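You operate a simulated robot arm through the tools that you are given. There is no shell and no other tool.

You run a simulated robot arm. Do the job below in one go: nothing can be reset, and whatever is moved stays where it is left.

Task
The caliper reads wrong: set it on the 25.00 mm block.
Fine: close it on the block, press the yellow key, open it and put the block back.

The check looks at the end state, three seconds after you hand in, the way a careful person would. Anything else that was tipped, shoved, dropped, spilled or broken makes it a failure.

Robot
A 5-joint arm with a two-finger parallel gripper, fixed in place. Base frame: the origin is at the foot of the arm, x ahead of it, y to its left, z up; the work surface is at about z = 0. Readings come in m, rad, newtons and seconds.
With the tool pointing down near the work surface it reaches from about 0.26 to 0.6 m from the base axis. Its first joint turns from -1.152 to 1.152 rad. The tool tilts only in the upright plane through the base axis and itself; it spins freely about its own axis. Payload 1.57 kg.
Tool frame: the origin (TCP) lies between the finger pads and is the grasp point; the fingertips stand 0.03 m ahead of it; z points along the fingers, y is the line along which they close. The gripper opens to 0.08 m. The fingers are 0.017 m wide and 0.012 m thick; the gripper's body (0.04 by 0.082 m) begins 0.08 m behind the TCP.
Orientation is told as [roll, pitch, yaw] about the base's x, y, z axes, in that order, counted from this pose: with the fingers straight down and closing along the base's y, the tool's x points along the base's -x, its y along +y and its z along -z.

Tools
- The arm moves only by the tool jog_arm. Its argument "steps" is a list of rows, each a list of 7 numbers: the shift along the tool's x, y, z in units of 150 mm (1.0 is 150 mm), then the turn, a rotation vector about the tool's x, y, z in units of 120 degrees (1.0 is 120 degrees), then the finger opening in cm, from 0 to 8. In form: [[tx, ty, tz, rx, ry, rz, hand], ...]. A call has 1 to 20 rows; each row is the pose to reach, as a shift and turn from the pose commanded when the call began, along the tool's axes at that moment. A call with a number of a shift or a turn outside -1 to 1 is refused whole. Each row takes 0.2 s and may step no farther than 0.05 m and 0.15 rad from the row before; otherwise, or with a gripper value out of range, the whole call is refused. A pose out of reach is approached as far as the arm can. The call stops where the force on the tool passes 40 N (or 10 N more than at its start, if that is more) or the arm is blocked; 0.2 s more then pass. The fingers move at their own pace (about 0.153 m/s each) and stop on an object; they squeeze with about 31 N. The grip force told is the motor's: it shows also when the fingers shut on nothing. Time passes only in rows, and 0.2 s behind the last, so rows that repeat a pose let the fingers close. It gives the time, the measured TCP pose, the force on the tool (base axes), the opening and the grip force at its end, in the units of the frame above (readings bear some noise), with the torque about the TCP (base axes, N m) and any sound that the robot's microphone picked up.
- Cameras (640 x 400 px; columns grow to the right, rows downward): "scene" is fixed at [0.0439, 0.4001, 0.5204]; the picture's right is [-0.68, -0.73, 0.00], its down [-0.43, 0.41, -0.80] and it looks along [0.59, -0.55, -0.60] (base axes); focal length 343 px, centre (320, 200). "wrist" rides on the gripper at [0.072, -0.007, -0.122] in the tool frame; the picture's right is [0.09, 1.00, 0.00], its down [-0.84, 0.08, -0.54] and it looks along [-0.54, 0.05, 0.84] (tool axes); focal length 238 px, centre (320, 200). There is no depth. A picture from a camera that has moved, and an enlarged one, comes with that camera's place and axes in the base frame and with its lens.
- get_image(camera): a new picture of that camera. It takes no simulated time.
- enlarge(camera, box): a new picture of the part [left, top, right, bottom] of that camera's present view, enlarged. It takes no simulated time.
- finish_job(): hands the job in; it is judged then, once.

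Nothing tells you positions but the pictures and the camera data. Unless the task says otherwise, let go and move clear before handing in.

The tools are called after "Request:" as a command line: name --pt "numbers of a row" for each row, then --argument value for the rest, lists and objects as JSON in quotes. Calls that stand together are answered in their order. jog_arm: Moves the arm, as the interface text tells. Its arguments: {"type":"object","properties":{"steps":{"type":"array","items":{"type":"array","items":{"type":"number"}}}},"required":["steps"]} The other tools are called the same way: get_image (camera) takes a picture; enlarge (camera, box) takes an enlarged picture of a part of a camera's view; finish_job () hands the job in.

At the start:

```text
clock: 0.0
tcp_pos: [0.3314, 0.1514, 0.2605]
tool_rot: [0.0, 0.0, -0.001]
force: [-1.4, -0.3, -0.4]
torque: [0.02, -0.03, 0.05]
grip_width: 0.08
grip_force: 0.0
```

scene: 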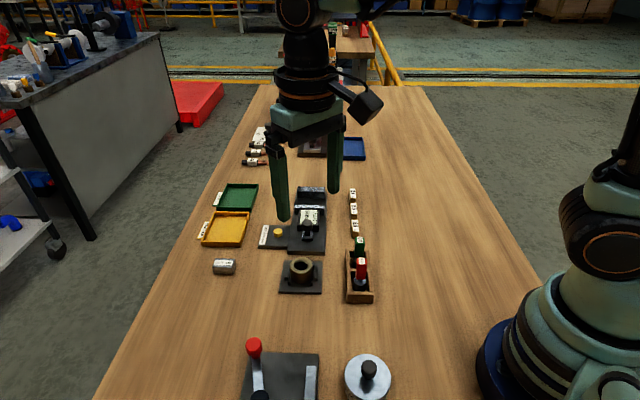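
wrist: 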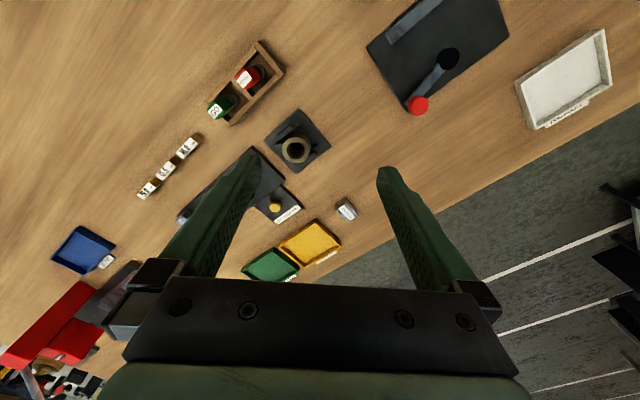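

I see a bench with trays, gauge blocks, a caliper-like fixture with a yellow key and other items. First I'll enlarge the scene to read the labels.

Request:
enlarge --camera "scene" --box '[190, 170, 390, 310]'

Request:
enlarge --camera "scene" --box '[230, 110, 390, 210]'

Request:
enlarge --camera "wrist" --box '[120, 90, 370, 290]'

```text
2.86 times, centred on (290, 240) of scene
camera zoom: at [0.0439, 0.4001, 0.5204], right [-0.68, -0.73, 0.0], down [-0.43, 0.41, -0.8], along [0.59, -0.55, -0.6], focal length 979 px, centre (406, 86)
```

zoom: 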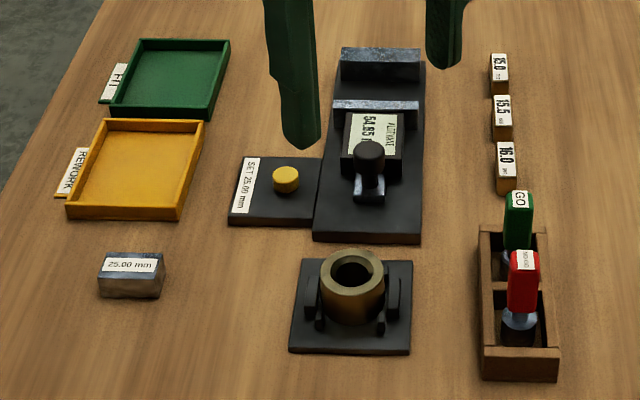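

```text
4.00 times, centred on (310, 160) of scene
camera zoom: at [0.0439, 0.4001, 0.5204], right [-0.68, -0.73, 0.0], down [-0.43, 0.41, -0.8], along [0.59, -0.55, -0.6], focal length 1370 px, centre (360, 360)
```

zoom: 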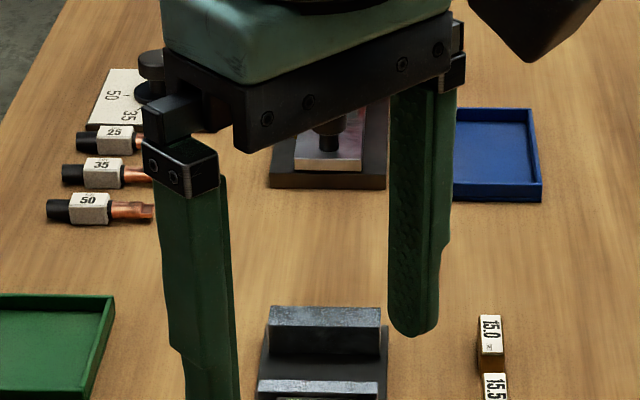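

```text
2.00 times, centred on (245, 190) of wrist
camera zoom: at [0.2589, 0.145, 0.3826], right [-0.09, 1.0, 0.0], down [0.84, 0.08, 0.54], along [0.54, 0.05, -0.84], focal length 477 px, centre (470, 220)
```

zoom: 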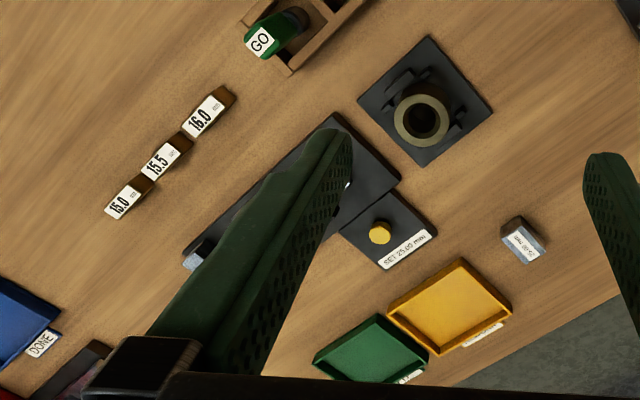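

The block labelled 25.00 mm is at about (0.517, 0.220). The caliper runs along a 45° line from about (0.45, 0.05) to (0.58, -0.065), with the yellow key near (0.51, 0.09). I'll move above the caliper for a closer look.

Request:
jog_arm --pt "-0.158 -0.135 0.0 0 0 0 8" --pt "-0.316 -0.27 0.0 0 0 0 8" --pt "-0.474 -0.405 0.05 0 0 0 8" --pt "-0.632 -0.54 0.1 0 0 0 8" --pt "-0.79 -0.676 0.15 0 0 0 8"

```text
clock: 1.2
tcp_pos: [0.4498, 0.0492, 0.2379]
tool_rot: [-0.001, 0.001, 0.001]
force: [-0.9, 0.1, -0.6]
torque: [-0.01, 0.0, -0.02]
grip_width: 0.0799
grip_force: 0.0
```

The arm is now above the caliper with the fingers open. I'll take pictures from both cameras.

Request:
get_image --camera "wrist"

Request:
enlarge --camera "wrist" --box '[220, 40, 420, 165]'

Request:
enlarge --camera "scene" --box '[240, 170, 360, 250]'

Request:
enlarge --camera "scene" --box '[195, 240, 275, 290]'

```text
taken
camera wrist: at [0.3778, 0.0424, 0.3603], right [-0.09, 1.0, 0.0], down [0.84, 0.08, 0.54], along [0.54, 0.05, -0.84], focal length 238 px, centre (320, 200)
```

wrist: 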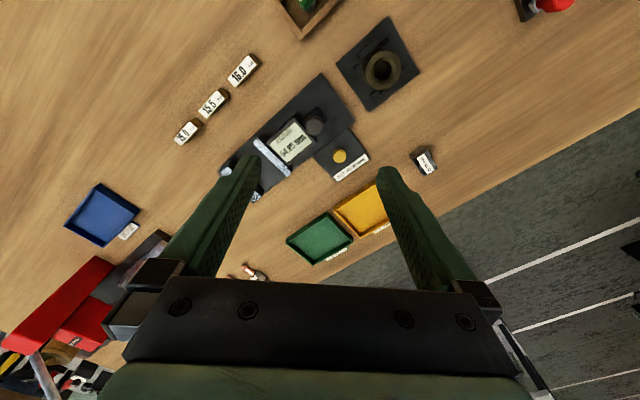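

```text
3.20 times, centred on (320, 102) of wrist
camera zoom: at [0.3778, 0.0424, 0.3603], right [-0.09, 1.0, 0.0], down [0.84, 0.08, 0.54], along [0.54, 0.05, -0.84], focal length 763 px, centre (320, 512)
```

zoom: 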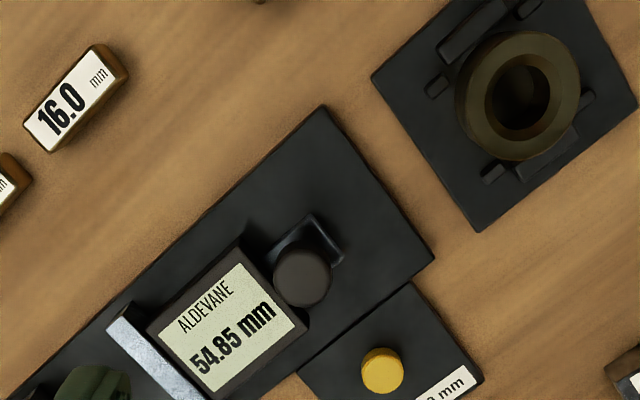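

```text
5.00 times, centred on (300, 210) of scene
camera zoom: at [0.0439, 0.4001, 0.5204], right [-0.68, -0.73, 0.0], down [-0.43, 0.41, -0.8], along [0.59, -0.55, -0.6], focal length 1713 px, centre (420, 150)
```

zoom: 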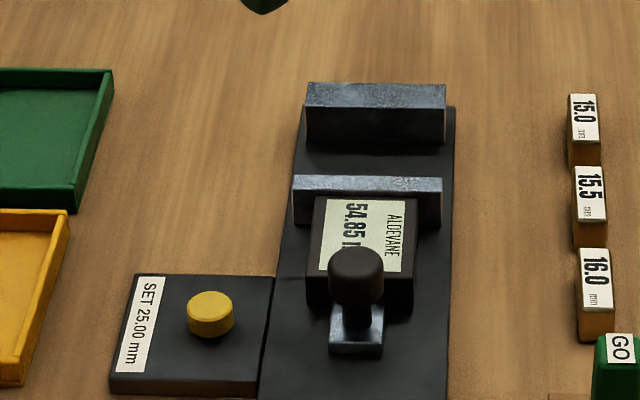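

```text
8.00 times, centred on (235, 265) of scene
camera zoom: at [0.0439, 0.4001, 0.5204], right [-0.68, -0.73, 0.0], down [-0.43, 0.41, -0.8], along [0.59, -0.55, -0.6], focal length 2741 px, centre (1000, -320)
```

zoom: 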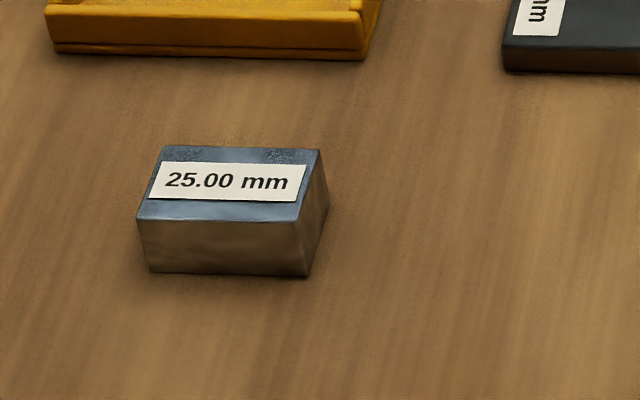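

The block is about 40 × 25 × 20 mm, with its 25 mm direction parallel to the caliper axis. I'll turn the tool by -45° to line up with the caliper and look closer.

Request:
jog_arm --pt "-0.055 -0.045 0.045 0 0 0.0625 8" --pt "-0.11 -0.09 0.09 0 0 0.125 8" --pt "-0.165 -0.135 0.135 0 0 0.1875 8" --pt "-0.22 -0.18 0.18 0 0 0.25 8" --pt "-0.275 -0.225 0.225 0 0 0.3125 8" --pt "-0.333 -0.267 0.267 0 0 0.375 8"

Request:
get_image --camera "wrist"

Request:
enlarge --camera "wrist" --box '[240, 40, 400, 140]'

```text
clock: 2.6
tcp_pos: [0.501, 0.0109, 0.199]
tool_rot: [0.001, 0.0, -0.788]
force: [-0.9, 0.3, -0.3]
torque: [0.03, -0.02, -0.01]
grip_width: 0.0799
grip_force: 0.1
```

```text
taken
camera wrist: at [0.4447, 0.0565, 0.3205], right [0.64, 0.77, 0.0], down [0.65, -0.54, 0.54], along [0.42, -0.35, -0.84], focal length 238 px, centre (320, 200)
```

wrist: 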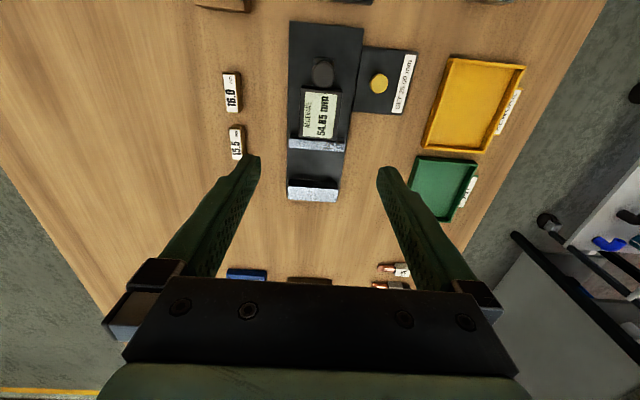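

```text
4.00 times, centred on (320, 90) of wrist
camera zoom: at [0.4447, 0.0565, 0.3205], right [0.64, 0.77, 0.0], down [0.65, -0.54, 0.54], along [0.42, -0.35, -0.84], focal length 953 px, centre (320, 640)
```

zoom: 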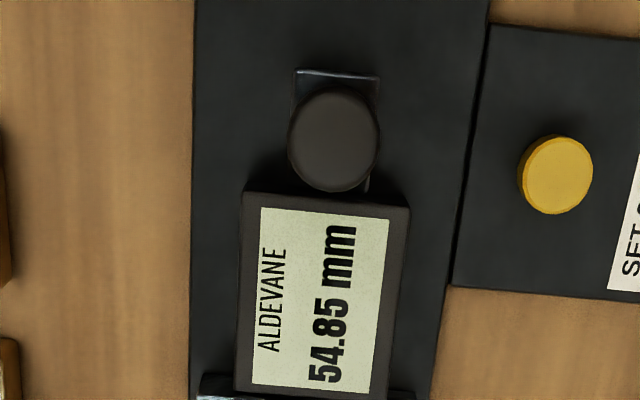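

The knob top is at about (0.4655, 0.044, 0.05) and the display top is at z≈0.029. Next I'll zoom in on the jaws, the key and the slide.

Request:
enlarge --camera "wrist" --box '[265, 125, 365, 210]'

Request:
enlarge --camera "wrist" --box '[280, 10, 420, 100]'

Request:
enlarge --camera "scene" --box '[280, 180, 340, 260]'

```text
4.71 times, centred on (315, 168) of wrist
camera zoom: at [0.4447, 0.0565, 0.3205], right [0.64, 0.77, 0.0], down [0.65, -0.54, 0.54], along [0.42, -0.35, -0.84], focal length 1122 px, centre (344, 353)
```

zoom: 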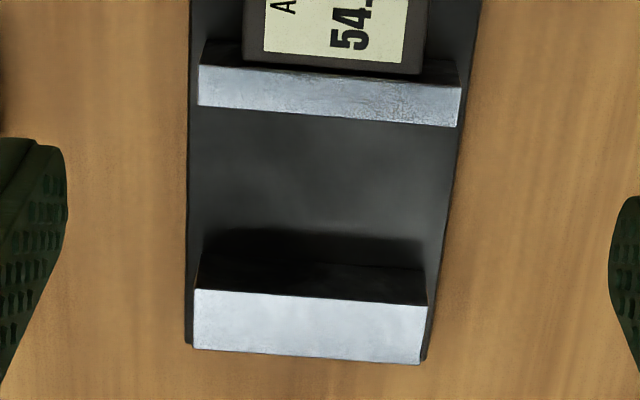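

```text
4.44 times, centred on (350, 55) of wrist
camera zoom: at [0.4447, 0.0565, 0.3205], right [0.64, 0.77, 0.0], down [0.65, -0.54, 0.54], along [0.42, -0.35, -0.84], focal length 1059 px, centre (187, 844)
```

zoom: 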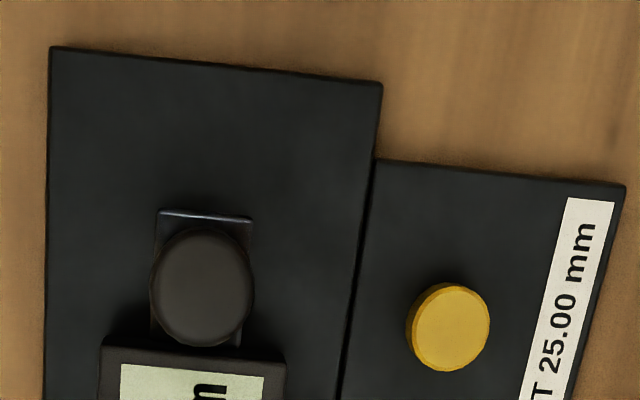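

```text
5.00 times, centred on (310, 220) of scene
camera zoom: at [0.0439, 0.4001, 0.5204], right [-0.68, -0.73, 0.0], down [-0.43, 0.41, -0.8], along [0.59, -0.55, -0.6], focal length 1713 px, centre (370, 100)
```

zoom: 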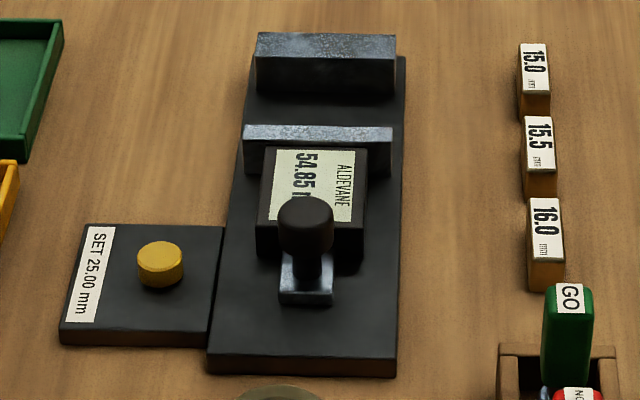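

The jaw gap is about 55–57 mm, centred near (0.548, -0.039), and the jaw tops are at z≈0.03. I'll go over the 25.00 mm block to check exactly where it lies.

Request:
jog_arm --pt "0.1638 0.191 0.0456 0 0 0 8" --pt "0.3276 0.382 0.0912 0 0 0 8" --pt "0.4914 0.573 0.1368 0 0 0 8" --pt "0.6552 0.764 0.1824 0 0 0 8" --pt "0.819 0.955 0.228 0 0 0 8" --pt "0.819 0.955 0.228 0 0 0 8"

Request:
get_image --camera "wrist"

Request:
enlarge --camera "wrist" --box '[270, 80, 390, 170]'

```text
clock: 4.0
tcp_pos: [0.5127, 0.2015, 0.164]
tool_rot: [-0.001, 0.0, -0.785]
force: [0.0, -0.2, -0.2]
torque: [0.01, 0.02, -0.01]
grip_width: 0.0801
grip_force: 0.0
```

```text
taken
camera wrist: at [0.4572, 0.2473, 0.2851], right [0.64, 0.77, 0.0], down [0.65, -0.54, 0.54], along [0.42, -0.35, -0.84], focal length 238 px, centre (320, 200)
```

wrist: 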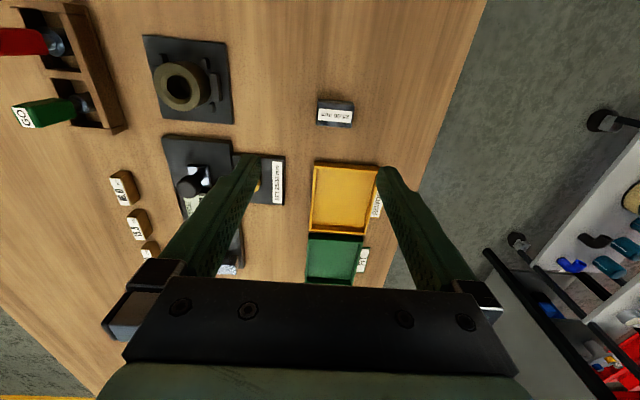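

```text
4.44 times, centred on (330, 125) of wrist
camera zoom: at [0.4572, 0.2473, 0.2851], right [0.64, 0.77, 0.0], down [0.65, -0.54, 0.54], along [0.42, -0.35, -0.84], focal length 1059 px, centre (276, 533)
```

zoom: 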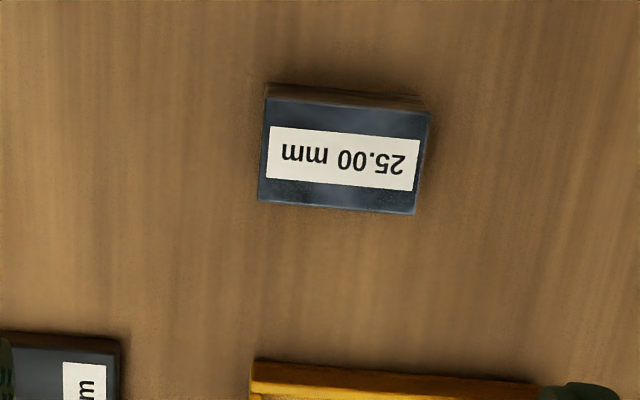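

The block's top face measures about 40 × 25 mm, centred at (0.5156, 0.2195), with its long axis along the tool's closing line. I'll go above it at medium height with the fingers open to 6 cm.

Request:
jog_arm --pt "0.037 0.049 0.12 0 0 0 7" --pt "0.074 0.0976 0.25 0 0 0 6.4" --pt "0.074 0.0976 0.38 0 0 0 6.4" --pt "0.074 0.0976 0.487 0 0 0 6.4" --pt "0.074 0.0976 0.487 0 0 0 6.4"

Request:
get_image --camera "wrist"

Request:
enlarge --camera "wrist" --box '[240, 110, 400, 210]'

```text
clock: 5.2
tcp_pos: [0.5139, 0.2165, 0.0903]
tool_rot: [0.001, 0.001, -0.785]
force: [-1.0, 0.1, 0.3]
torque: [-0.01, 0.0, -0.01]
grip_width: 0.0638
grip_force: 0.1
```

```text
taken
camera wrist: at [0.4591, 0.263, 0.2118], right [0.64, 0.77, 0.0], down [0.65, -0.54, 0.54], along [0.42, -0.35, -0.84], focal length 238 px, centre (320, 200)
```

wrist: 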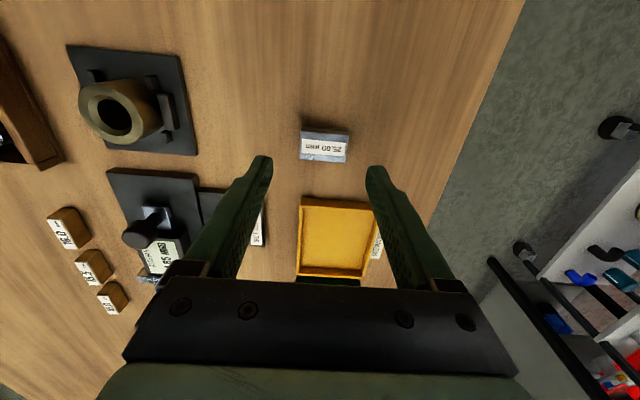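

```text
4.00 times, centred on (320, 160) of wrist
camera zoom: at [0.4591, 0.263, 0.2118], right [0.64, 0.77, 0.0], down [0.65, -0.54, 0.54], along [0.42, -0.35, -0.84], focal length 953 px, centre (320, 360)
```

zoom: 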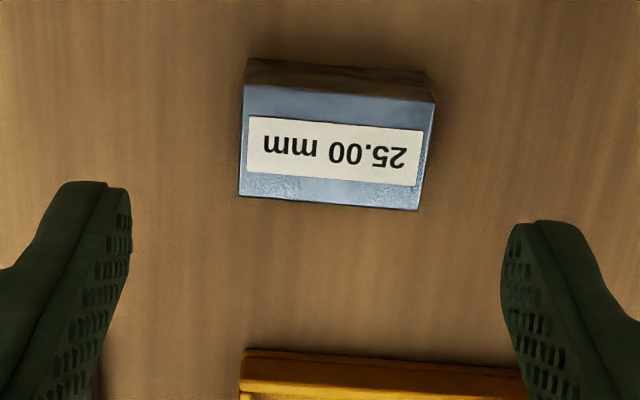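

The block is confirmed at (0.5158, 0.2196) and the tool is about 2.7 mm off it. I'll correct that and go down so the fingertips stop about 4 mm above the table.

Request:
jog_arm --pt "0.009 0.016 0.1 0 0 0 6.4" --pt "0.009 0.016 0.2 0 0 0 6.4" --pt "0.009 0.016 0.29 0 0 0 6.4" --pt "0.009 0.016 0.35 0 0 0 6.4" --pt "0.009 0.016 0.37 0 0 0 6.4" --pt "0.009 0.016 0.37 0 0 0 6.4"

Request:
get_image --camera "wrist"

Request:
enlarge --camera "wrist" --box '[240, 130, 400, 230]'

Request:
enlarge --camera "scene" --box '[180, 210, 290, 290]'

```text
clock: 6.6
tcp_pos: [0.5185, 0.2185, 0.0346]
tool_rot: [0.0, 0.0, -0.786]
force: [0.3, 1.1, -0.5]
torque: [0.0, 0.06, 0.03]
grip_width: 0.0642
grip_force: 0.0
```

```text
taken
camera wrist: at [0.4621, 0.2652, 0.1575], right [0.64, 0.77, 0.0], down [0.65, -0.54, 0.54], along [0.42, -0.35, -0.84], focal length 238 px, centre (320, 200)
```

wrist: 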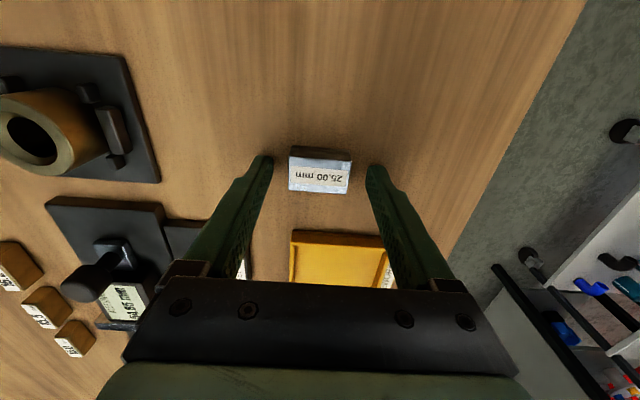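

```text
4.00 times, centred on (320, 180) of wrist
camera zoom: at [0.4621, 0.2652, 0.1575], right [0.64, 0.77, 0.0], down [0.65, -0.54, 0.54], along [0.42, -0.35, -0.84], focal length 953 px, centre (320, 280)
```

zoom: 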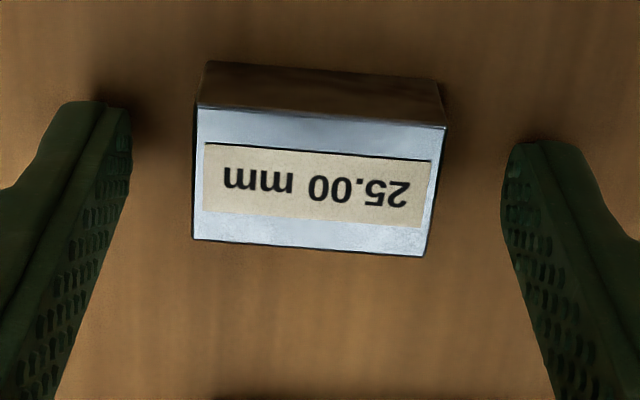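

```text
5.00 times, centred on (235, 250) of scene
camera zoom: at [0.0439, 0.4001, 0.5204], right [-0.68, -0.73, 0.0], down [-0.43, 0.41, -0.8], along [0.59, -0.55, -0.6], focal length 1713 px, centre (745, -50)
```

zoom: 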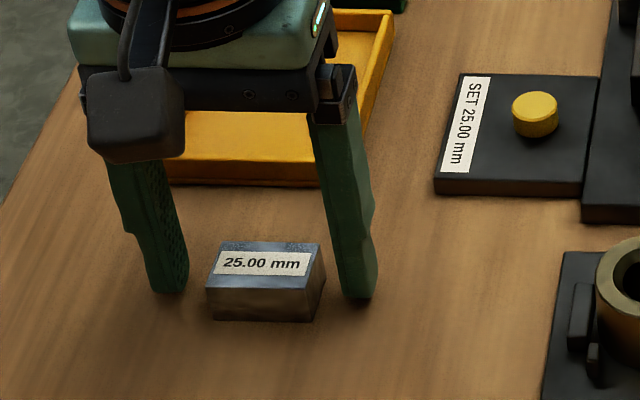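

The fingers straddle the block, about 2 mm ahead of centre. I'll correct that slightly and close.

Request:
jog_arm --pt "0.013 -0.009 0.01 0 0 0 6.4" --pt "0.013 -0.009 0.01 0 0 0 5" --pt "0.013 -0.009 0.01 0 0 0 4.4" --pt "0.013 -0.009 0.01 0 0 0 3.5" --pt "0.013 -0.009 0.01 0 0 0 3.5"

Request:
enlarge --camera "wrist" --box '[240, 130, 400, 230]'

```text
clock: 7.8
tcp_pos: [0.5157, 0.2188, 0.0352]
tool_rot: [0.0, 0.0, -0.785]
force: [-0.7, 0.6, 0.9]
torque: [0.0, 0.03, 0.0]
grip_width: 0.0391
grip_force: 30.7
```

```text
4.00 times, centred on (320, 180) of wrist
camera zoom: at [0.4595, 0.2657, 0.156], right [0.64, 0.77, 0.0], down [0.65, -0.54, 0.54], along [0.42, -0.35, -0.84], focal length 953 px, centre (320, 280)
```

zoom: 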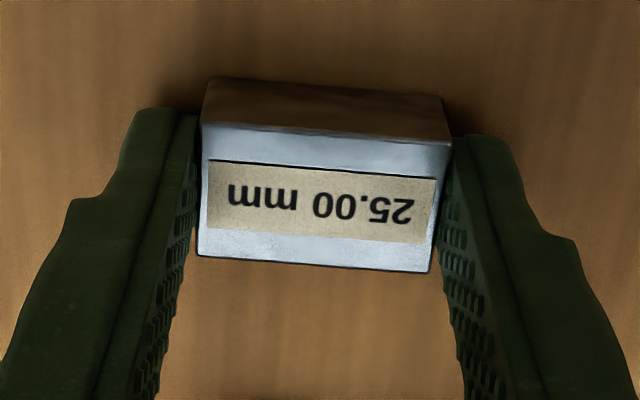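

The block is gripped: the opening reads 39 mm and the force 30.7 N. I'll lift it straight up and carry it high towards the caliper gap.

Request:
jog_arm --pt "0 0 -0.1 0 0 0 3.5" --pt "0 0 -0.25 0 0 0 3.5" --pt "0 0 -0.42 0 0 0 3.5" --pt "0 0 -0.573 0 0 0 3.5" --pt "-0.15 -0.11 -0.573 0 0 0 3.5" --pt "-0.33 -0.242 -0.573 0 0 0 3.5" --pt "-0.53 -0.389 -0.573 0 0 0 3.5" --pt "-0.7245 -0.532 -0.573 0 0 0 3.5"

```text
clock: 9.6
tcp_pos: [0.5352, 0.0856, 0.1189]
tool_rot: [0.001, 0.001, -0.785]
force: [0.5, 0.5, -1.4]
torque: [0.03, -0.01, -0.01]
grip_width: 0.0394
grip_force: 31.5
```

The block is still held about halfway across. I'll finish the carry to above the gap and look.

Request:
jog_arm --pt "-0.18 -0.132 0 0 0 0 3.5" --pt "-0.38 -0.28 0 0 0 0 3.5" --pt "-0.58 -0.426 0 0 0 0 3.5" --pt "-0.7245 -0.532 0 0 0 0 3.5" --pt "-0.7245 -0.532 0 0 0 0 3.5"

Request:
get_image --camera "wrist"

Request:
enlarge --camera "wrist" --box '[220, 70, 420, 220]'

Request:
enlarge --camera "scene" --box '[250, 130, 370, 250]'

```text
clock: 10.8
tcp_pos: [0.5565, -0.0459, 0.1194]
tool_rot: [0.001, 0.001, -0.787]
force: [0.1, -0.9, -1.2]
torque: [0.0, 0.0, 0.04]
grip_width: 0.0392
grip_force: 31.1
```

```text
taken
camera wrist: at [0.5007, -0.0007, 0.2423], right [0.64, 0.77, 0.0], down [0.65, -0.54, 0.54], along [0.42, -0.35, -0.84], focal length 238 px, centre (320, 200)
```

wrist: 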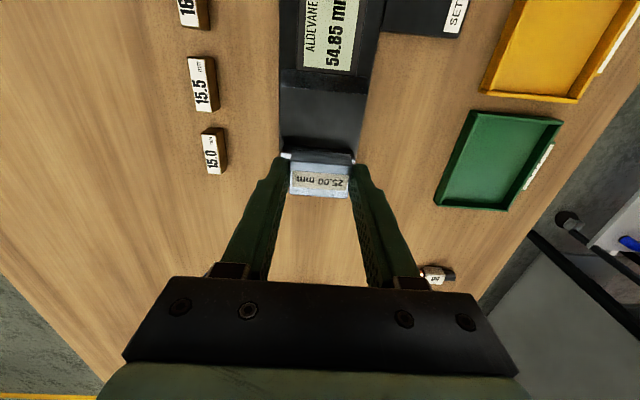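

```text
2.67 times, centred on (320, 145) of wrist
camera zoom: at [0.5007, -0.0007, 0.2423], right [0.64, 0.77, 0.0], down [0.65, -0.54, 0.54], along [0.42, -0.35, -0.84], focal length 636 px, centre (320, 347)
```

zoom: 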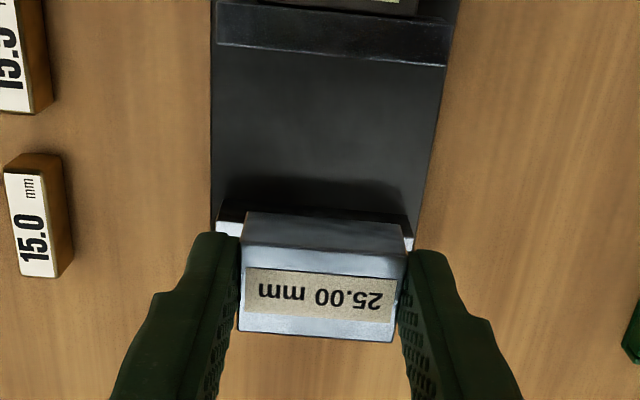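

```text
3.33 times, centred on (310, 190) of scene
camera zoom: at [0.0439, 0.4001, 0.5204], right [-0.68, -0.73, 0.0], down [-0.43, 0.41, -0.8], along [0.59, -0.55, -0.6], focal length 1142 px, centre (353, 233)
```

zoom: 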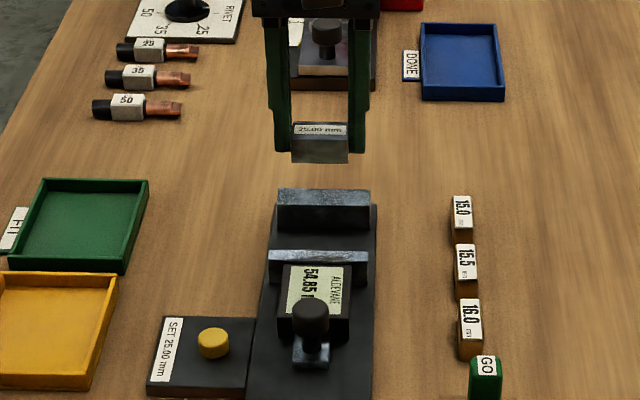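

The block is over the gap: the fixed jaw face is at u≈0.4405 and the sliding jaw face at u≈0.384 along the 45° line. I'll back off 5 mm so the block stays clear of the fixed jaw, then lower it to just above the base plate.

Request:
jog_arm --pt "0.034 0 0.0 0 0 0 3.5" --pt "0.034 0 0.12 0 0 0 3.5" --pt "0.034 0 0.25 0 0 0 3.5" --pt "0.034 0 0.36 0 0 0 3.5" --pt "0.034 0 0.44 0 0 0 3.5" --pt "0.034 0 0.47 0 0 0 3.5" --pt "0.034 0 0.47 0 0 0 3.5"

Request:
enlarge --camera "wrist" --box '[220, 70, 420, 220]'

Request:
enlarge --camera "scene" --box '[260, 160, 360, 240]'

```text
clock: 12.4
tcp_pos: [0.5514, -0.0439, 0.0489]
tool_rot: [-0.001, -0.001, -0.786]
force: [0.1, 0.4, -2.2]
torque: [-0.02, 0.0, 0.0]
grip_width: 0.0395
grip_force: 30.7
```

```text
2.67 times, centred on (320, 145) of wrist
camera zoom: at [0.4961, 0.0024, 0.1708], right [0.64, 0.77, 0.0], down [0.65, -0.54, 0.54], along [0.42, -0.35, -0.84], focal length 636 px, centre (320, 347)
```

zoom: 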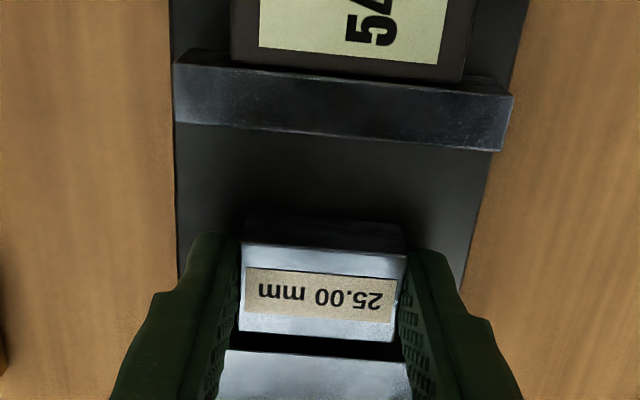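

```text
5.00 times, centred on (310, 200) of scene
camera zoom: at [0.0439, 0.4001, 0.5204], right [-0.68, -0.73, 0.0], down [-0.43, 0.41, -0.8], along [0.59, -0.55, -0.6], focal length 1713 px, centre (370, 200)
```

zoom: 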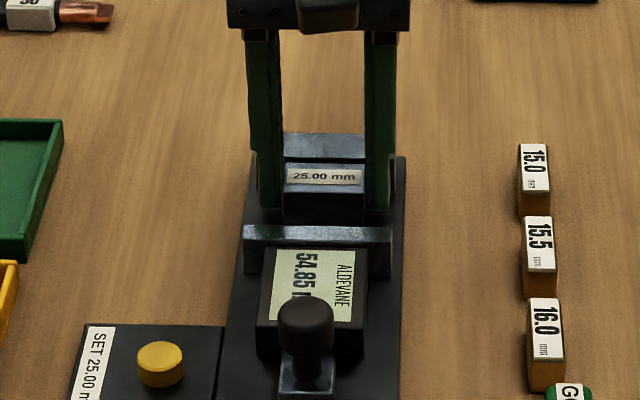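

The block is inside the gap, clear of both jaws, with its bottom at about z≈0.015. I'll lower it in small steps and watch the vertical force for contact with the base.

Request:
jog_arm --pt "0 0 0.0067 0 0 0 3.5" --pt "0 0 0.0133 0 0 0 3.5" --pt "0 0 0.02 0 0 0 3.5" --pt "0 0 0.02 0 0 0 3.5"

```text
clock: 13.4
tcp_pos: [0.5528, -0.0435, 0.0457]
tool_rot: [0.002, -0.002, -0.786]
force: [-0.9, -0.9, 1.0]
torque: [-0.02, 0.04, -0.01]
grip_width: 0.0393
grip_force: 31.5
```

The vertical force is near zero, so contact may be starting. I'll go down another 1 mm and check.

Request:
jog_arm --pt "0 0 0.0033 0 0 0 3.5" --pt "0 0 0.0067 0 0 0 3.5" --pt "0 0 0.0067 0 0 0 3.5"

Request:
enlarge --camera "scene" --box '[280, 190, 340, 220]'

```text
clock: 14.2
tcp_pos: [0.5521, -0.0442, 0.0454]
tool_rot: [-0.001, -0.001, -0.786]
force: [-0.5, 3.2, 6.1]
torque: [0.06, 0.17, -0.05]
grip_width: 0.0394
grip_force: 30.9
```

```text
10.67 times, centred on (310, 205) of scene
camera zoom: at [0.0439, 0.4001, 0.5204], right [-0.68, -0.73, 0.0], down [-0.43, 0.41, -0.8], along [0.59, -0.55, -0.6], focal length 3655 px, centre (427, 147)
```

zoom: 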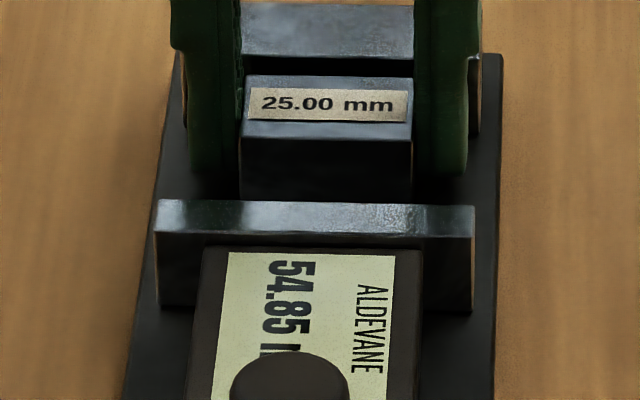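

Contact is clear at 6 N upward, so the block is resting on the base plate. I'll release it and rise straight up.

Request:
jog_arm --pt "0 0 -0.002 0 0 0 4.4" --pt "0 0 -0.002 0 0 0 5.4" --pt "0 0 -0.002 0 0 0 5.6" --pt "0 0 -0.05 0 0 0 5.6" --pt "0 0 -0.15 0 0 0 5.6" --pt "0 0 -0.3 0 0 0 5.6" --pt "0 0 -0.5 0 0 0 5.6" --pt "0 0 -0.7 0 0 0 5.6" --pt "0 0 -0.7 0 0 0 5.6"

Request:
get_image --camera "wrist"

Request:
enlarge --camera "wrist" --box '[250, 60, 390, 180]'

Request:
enlarge --camera "scene" --box '[270, 180, 350, 240]'

```text
clock: 16.2
tcp_pos: [0.552, -0.0427, 0.1517]
tool_rot: [0.001, 0.0, -0.784]
force: [-0.4, 0.1, 0.0]
torque: [-0.02, -0.01, -0.01]
grip_width: 0.056
grip_force: 0.0
```

```text
taken
camera wrist: at [0.4962, 0.0037, 0.2734], right [0.64, 0.77, 0.0], down [0.65, -0.54, 0.54], along [0.42, -0.35, -0.84], focal length 238 px, centre (320, 200)
```

wrist: 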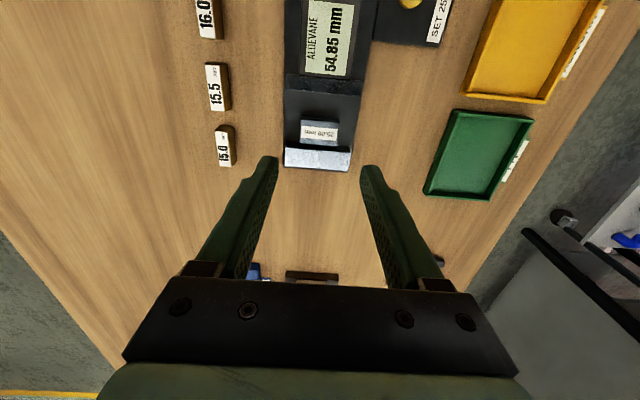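

```text
3.33 times, centred on (320, 120) of wrist
camera zoom: at [0.4962, 0.0037, 0.2734], right [0.64, 0.77, 0.0], down [0.65, -0.54, 0.54], along [0.42, -0.35, -0.84], focal length 794 px, centre (320, 467)
```

zoom: 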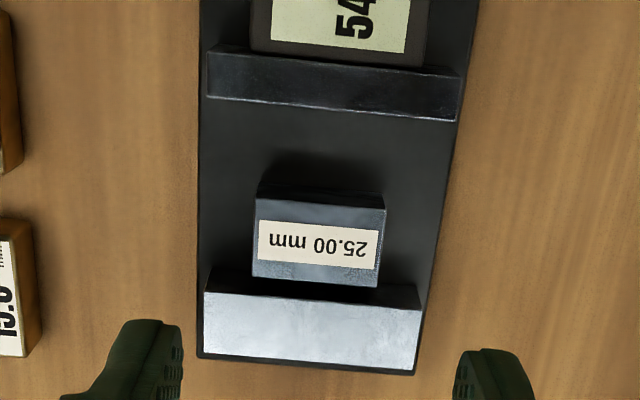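

```text
6.67 times, centred on (310, 210) of scene
camera zoom: at [0.0439, 0.4001, 0.5204], right [-0.68, -0.73, 0.0], down [-0.43, 0.41, -0.8], along [0.59, -0.55, -0.6], focal length 2284 px, centre (387, 133)
```

zoom: 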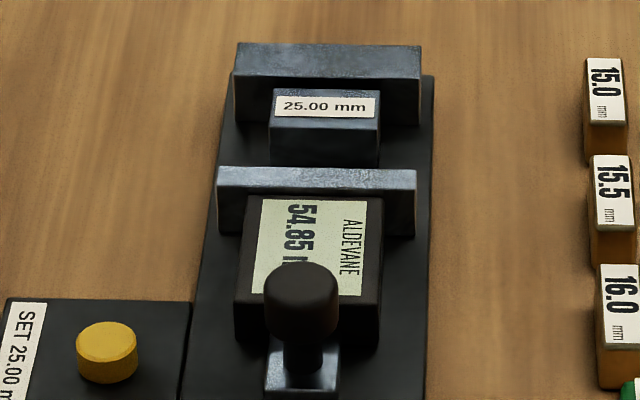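

The block stands square between the jaws. Next I'll move back along the caliper axis to above the slider knob and look.

Request:
jog_arm --pt "0.16 0 0 0 0 0 5.2" --pt "0.33 0 0.03 0 0 0 5.2" --pt "0.5 0 0.08 0 0 0 5.2" --pt "0.67 0 0.14 0 0 0 5.2" --pt "0.815 0 0.2 0 0 0 5.2" --pt "0.815 0 0.2 0 0 0 5.2"

Request:
get_image --camera "wrist"

Request:
enlarge --camera "wrist" --box '[240, 90, 400, 210]'

Request:
enlarge --camera "scene" --box '[260, 170, 350, 250]'

```text
clock: 17.6
tcp_pos: [0.4654, 0.0423, 0.1209]
tool_rot: [-0.001, -0.001, -0.784]
force: [-0.8, -0.3, -0.2]
torque: [0.01, 0.01, 0.0]
grip_width: 0.052
grip_force: 0.0
```

```text
taken
camera wrist: at [0.4098, 0.0892, 0.2433], right [0.64, 0.77, 0.0], down [0.65, -0.54, 0.54], along [0.42, -0.35, -0.84], focal length 238 px, centre (320, 200)
```

wrist: 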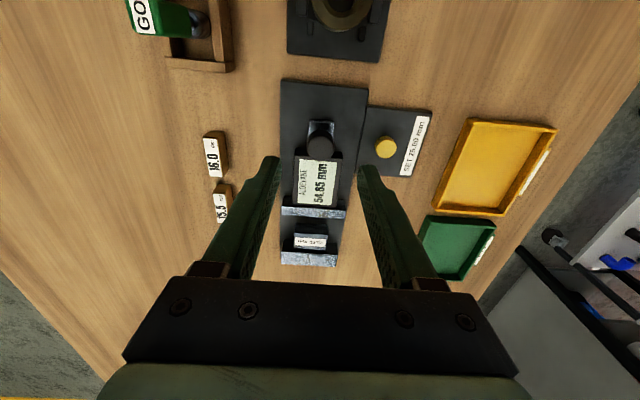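

```text
3.33 times, centred on (320, 150) of wrist
camera zoom: at [0.4098, 0.0892, 0.2433], right [0.64, 0.77, 0.0], down [0.65, -0.54, 0.54], along [0.42, -0.35, -0.84], focal length 794 px, centre (320, 367)
```

zoom: 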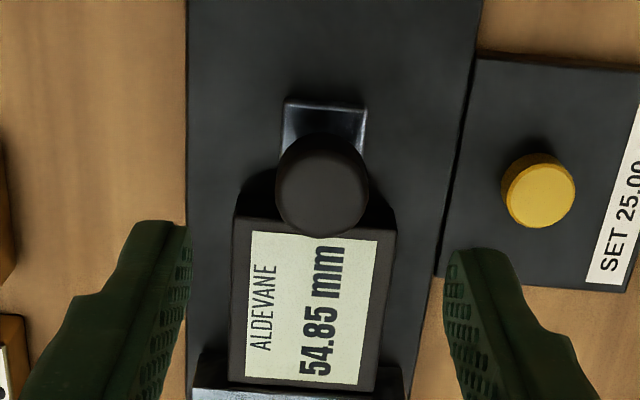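

```text
5.00 times, centred on (305, 210) of scene
camera zoom: at [0.0439, 0.4001, 0.5204], right [-0.68, -0.73, 0.0], down [-0.43, 0.41, -0.8], along [0.59, -0.55, -0.6], focal length 1713 px, centre (395, 150)
```

zoom: 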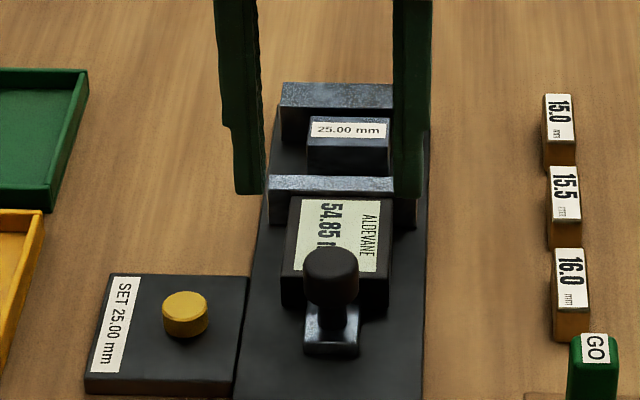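

The tool is right above the knob, which is about 24 mm wide with its top at z≈0.049. I'll go down around it with the fingertips at z≈0.027 and grip it from the sides.

Request:
jog_arm --pt "0 0 0.1 0 0 0 5.2" --pt "0 0 0.2 0 0 0 5.2" --pt "0 0 0.3 0 0 0 5.2" --pt "0 0 0.38 0 0 0 5.2" --pt "0 0 0.426 0 0 0 5.2" --pt "0 0 0.426 0 0 0 5.2"

Request:
enlarge --camera "wrist" --box '[240, 90, 400, 210]'

Request:
enlarge --camera "scene" --box '[260, 170, 350, 250]'

```text
clock: 19.0
tcp_pos: [0.4658, 0.0423, 0.057]
tool_rot: [0.0, 0.0, -0.786]
force: [-1.0, 0.0, 0.7]
torque: [0.0, 0.0, -0.02]
grip_width: 0.0519
grip_force: 0.0
```

```text
3.33 times, centred on (320, 150) of wrist
camera zoom: at [0.4096, 0.0886, 0.1787], right [0.64, 0.77, 0.0], down [0.65, -0.54, 0.54], along [0.42, -0.35, -0.84], focal length 794 px, centre (320, 367)
```

zoom: 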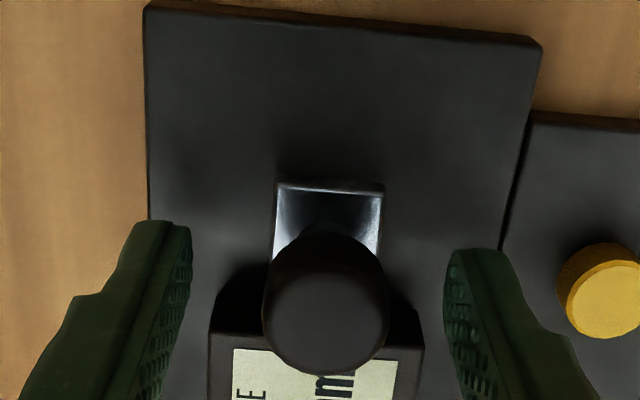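

```text
5.00 times, centred on (305, 210) of scene
camera zoom: at [0.0439, 0.4001, 0.5204], right [-0.68, -0.73, 0.0], down [-0.43, 0.41, -0.8], along [0.59, -0.55, -0.6], focal length 1713 px, centre (395, 150)
```

zoom: 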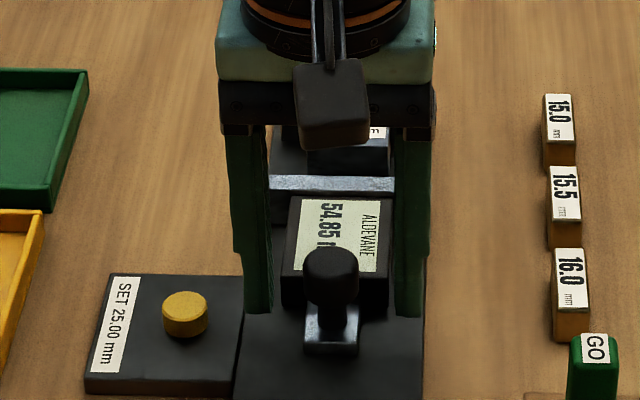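

The fingers straddle the knob evenly, so I'll close on it.

Request:
jog_arm --pt "0 0 0 0 0 0 4" --pt "0 0 0 0 0 0 3" --pt "0 0 0 0 0 0 2" --pt "0 0 0 0 0 0 1.8"

Request:
enlarge --camera "wrist" --box '[240, 90, 400, 210]'

```text
clock: 20.0
tcp_pos: [0.4642, 0.0428, 0.0569]
tool_rot: [0.003, -0.003, -0.783]
force: [4.4, 5.8, -1.2]
torque: [-0.05, -0.09, 0.01]
grip_width: 0.0241
grip_force: 2.9
```

```text
3.33 times, centred on (320, 150) of wrist
camera zoom: at [0.4099, 0.0889, 0.1791], right [0.64, 0.77, 0.0], down [0.65, -0.54, 0.54], along [0.42, -0.35, -0.84], focal length 794 px, centre (320, 367)
```

zoom: 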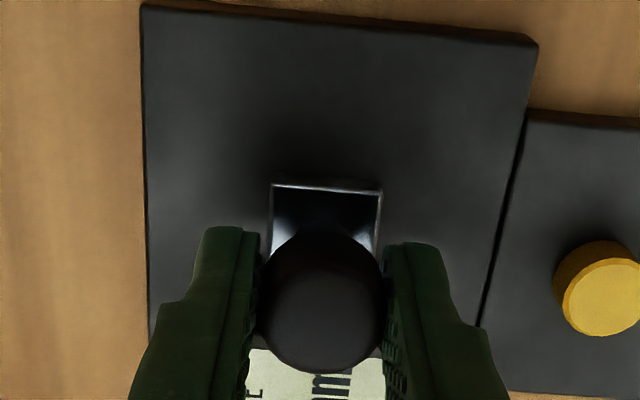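

The fingers are touching the knob at 24 mm, but the grip force is only 2.9 N. I'll hold a little longer with a tighter command.

Request:
jog_arm --pt "0 0 0 0 0 0 1.0" --pt "0 0 0 0 0 0 1.0" --pt "0 0 0 0 0 0 1.0"

```text
clock: 20.8
tcp_pos: [0.4654, 0.0429, 0.0571]
tool_rot: [0.003, 0.0, -0.784]
force: [11.9, 11.7, -4.5]
torque: [0.03, -0.17, 0.0]
grip_width: 0.0229
grip_force: 36.0
```

A sideways reaction of about 16 N along +s shows the grip is slightly off centre. I'll shift sideways by under 1 mm to relieve it.

Request:
jog_arm --pt "0 0.003 0 0 0 0 1.0" --pt "0 0.005 0 0 0 0 1.0" --pt "0 0.005 0 0 0 0 1.0"

```text
clock: 21.6
tcp_pos: [0.467, 0.0443, 0.057]
tool_rot: [-0.001, 0.0, -0.787]
force: [0.1, -1.2, 11.9]
torque: [-0.43, -0.56, 0.01]
grip_width: 0.0231
grip_force: 35.4
```

The sideways force is gone, but there is now an upward reaction. I'll hold still and take another reading and picture.

Request:
jog_arm --pt "0 0 0 0 0 0 1.0" --pt "0 0 0 0 0 0 1.0"

Request:
enlarge --camera "wrist" --box '[240, 90, 400, 210]'

Request:
enlarge --camera "scene" --box '[260, 170, 350, 250]'

```text
clock: 22.2
tcp_pos: [0.4646, 0.0437, 0.0576]
tool_rot: [-0.002, 0.0, -0.786]
force: [-4.6, -5.7, 22.4]
torque: [-0.08, 0.05, -0.11]
grip_width: 0.0235
grip_force: 34.9
```

```text
3.33 times, centred on (320, 150) of wrist
camera zoom: at [0.4104, 0.0897, 0.1793], right [0.64, 0.77, 0.0], down [0.65, -0.54, 0.54], along [0.42, -0.35, -0.84], focal length 794 px, centre (320, 367)
```

zoom: 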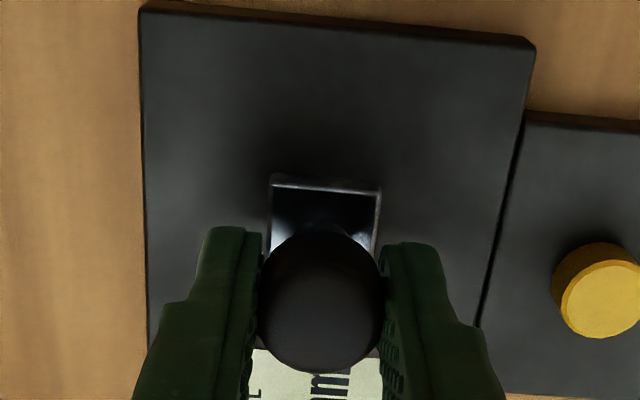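

```text
5.00 times, centred on (305, 210) of scene
camera zoom: at [0.0438, 0.4001, 0.5204], right [-0.68, -0.73, 0.0], down [-0.43, 0.41, -0.8], along [0.59, -0.55, -0.6], focal length 1713 px, centre (395, 150)
```

zoom: 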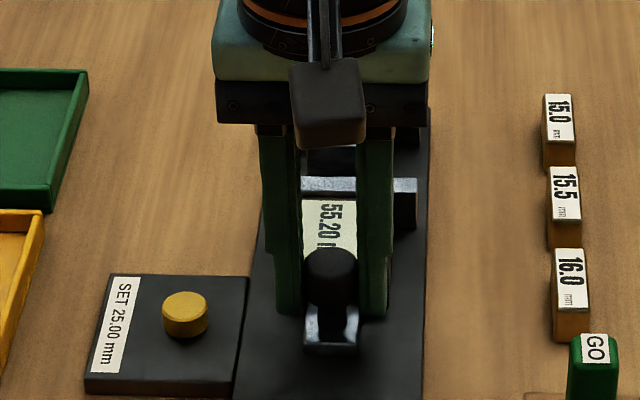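

The slider is stiff against sideways and vertical load, so a rigid grip builds up force; the display now reads 55.20. I'll let go and push the knob with closed fingers from behind instead, which loads it only along the slide.

Request:
jog_arm --pt "0 0 -0.005 0 0 0 2.6" --pt "0 0 -0.005 0 0 0 4" --pt "0 0 -0.005 0 0 0 5.2" --pt "0 0 -0.1 0 0 0 5.2" --pt "0 0 -0.25 0 0 0 5.2" --pt "0 0 -0.4 0 0 0 5.2" --pt "0 0 -0.4 0 0 0 5.2"

Request:
get_image --camera "wrist"

Request:
enlarge --camera "wrist" --box '[240, 90, 400, 210]'

Request:
enlarge --camera "scene" --box '[260, 170, 350, 250]'

```text
clock: 23.8
tcp_pos: [0.4657, 0.0426, 0.116]
tool_rot: [-0.001, 0.0, -0.786]
force: [0.3, -0.1, -0.9]
torque: [0.02, 0.01, 0.04]
grip_width: 0.0518
grip_force: 0.0
```

```text
taken
camera wrist: at [0.4101, 0.0891, 0.2387], right [0.64, 0.77, 0.0], down [0.65, -0.54, 0.54], along [0.42, -0.35, -0.84], focal length 238 px, centre (320, 200)
```

wrist: 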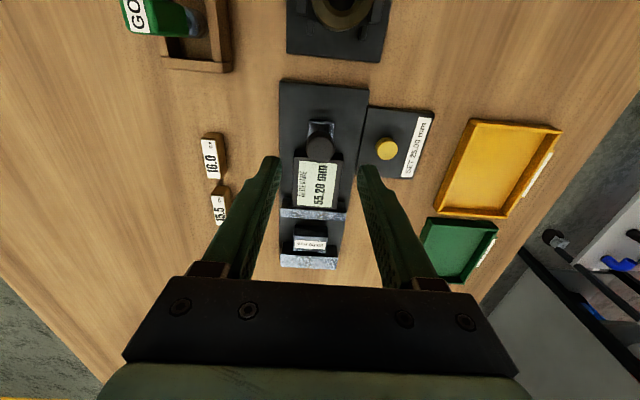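

```text
3.33 times, centred on (320, 150) of wrist
camera zoom: at [0.4101, 0.0891, 0.2387], right [0.64, 0.77, 0.0], down [0.65, -0.54, 0.54], along [0.42, -0.35, -0.84], focal length 794 px, centre (320, 367)
```

zoom: 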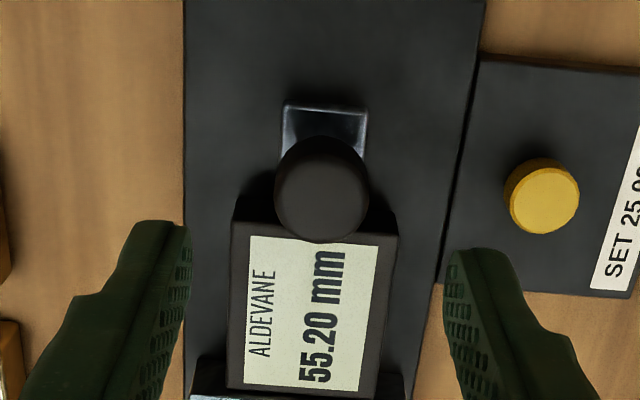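

```text
5.00 times, centred on (305, 210) of scene
camera zoom: at [0.0439, 0.4001, 0.5204], right [-0.68, -0.73, 0.0], down [-0.43, 0.41, -0.8], along [0.59, -0.55, -0.6], focal length 1713 px, centre (395, 150)
```

zoom: 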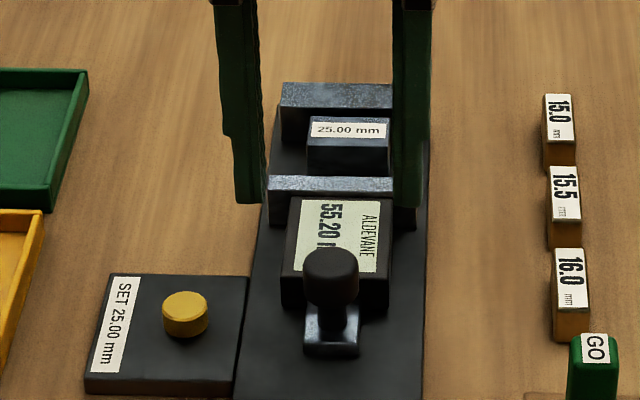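

The knob is free and everything is intact. I'll close the fingers, move behind the knob and come down so the finger bundle can push it forward.

Request:
jog_arm --pt "0.1 0 0 0 0 0 2" --pt "0.2067 0 0 0 0 0 0" --pt "0.2067 0 0.1 0 0 0 0" --pt "0.2067 0 0.2 0 0 0 0" --pt "0.2067 0 0.3 0 0 0 0" --pt "0.2067 0 0.365 0 0 0 0" --pt "0.2067 0 0.365 0 0 0 0"

Request:
get_image --camera "wrist"

Request:
enlarge --camera "wrist" --box '[240, 110, 400, 230]'

Request:
enlarge --camera "scene" --box '[260, 170, 350, 250]'

```text
clock: 25.4
tcp_pos: [0.4451, 0.0642, 0.0619]
tool_rot: [0.001, 0.001, -0.785]
force: [0.5, -0.7, 0.5]
torque: [-0.05, -0.03, -0.03]
grip_width: 0.0
grip_force: 21.6
```

```text
taken
camera wrist: at [0.3889, 0.1108, 0.1838], right [0.64, 0.77, 0.0], down [0.65, -0.54, 0.54], along [0.42, -0.35, -0.84], focal length 238 px, centre (320, 200)
```

wrist: 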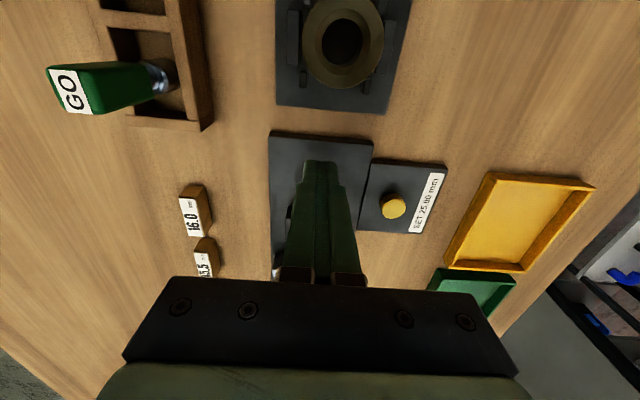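

```text
3.33 times, centred on (320, 170) of wrist
camera zoom: at [0.3889, 0.1108, 0.1838], right [0.64, 0.77, 0.0], down [0.65, -0.54, 0.54], along [0.42, -0.35, -0.84], focal length 794 px, centre (320, 300)
```

zoom: 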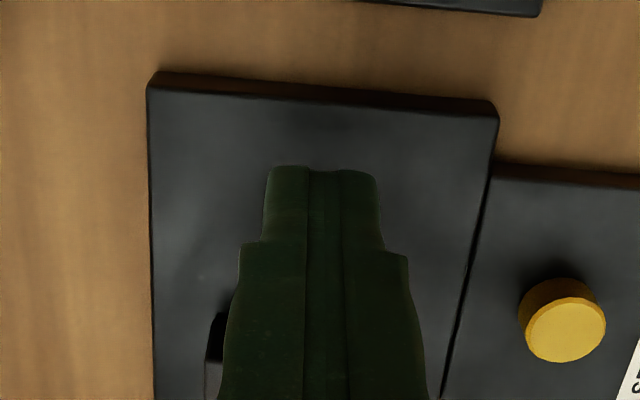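

```text
5.00 times, centred on (305, 210) of scene
camera zoom: at [0.0439, 0.4001, 0.5204], right [-0.68, -0.73, 0.0], down [-0.43, 0.41, -0.8], along [0.59, -0.55, -0.6], focal length 1713 px, centre (395, 150)
```

zoom: 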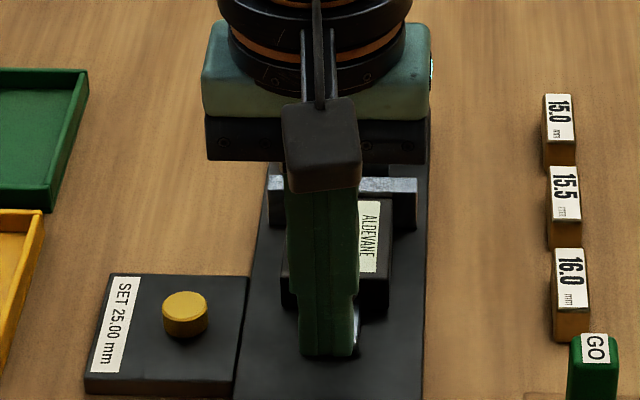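

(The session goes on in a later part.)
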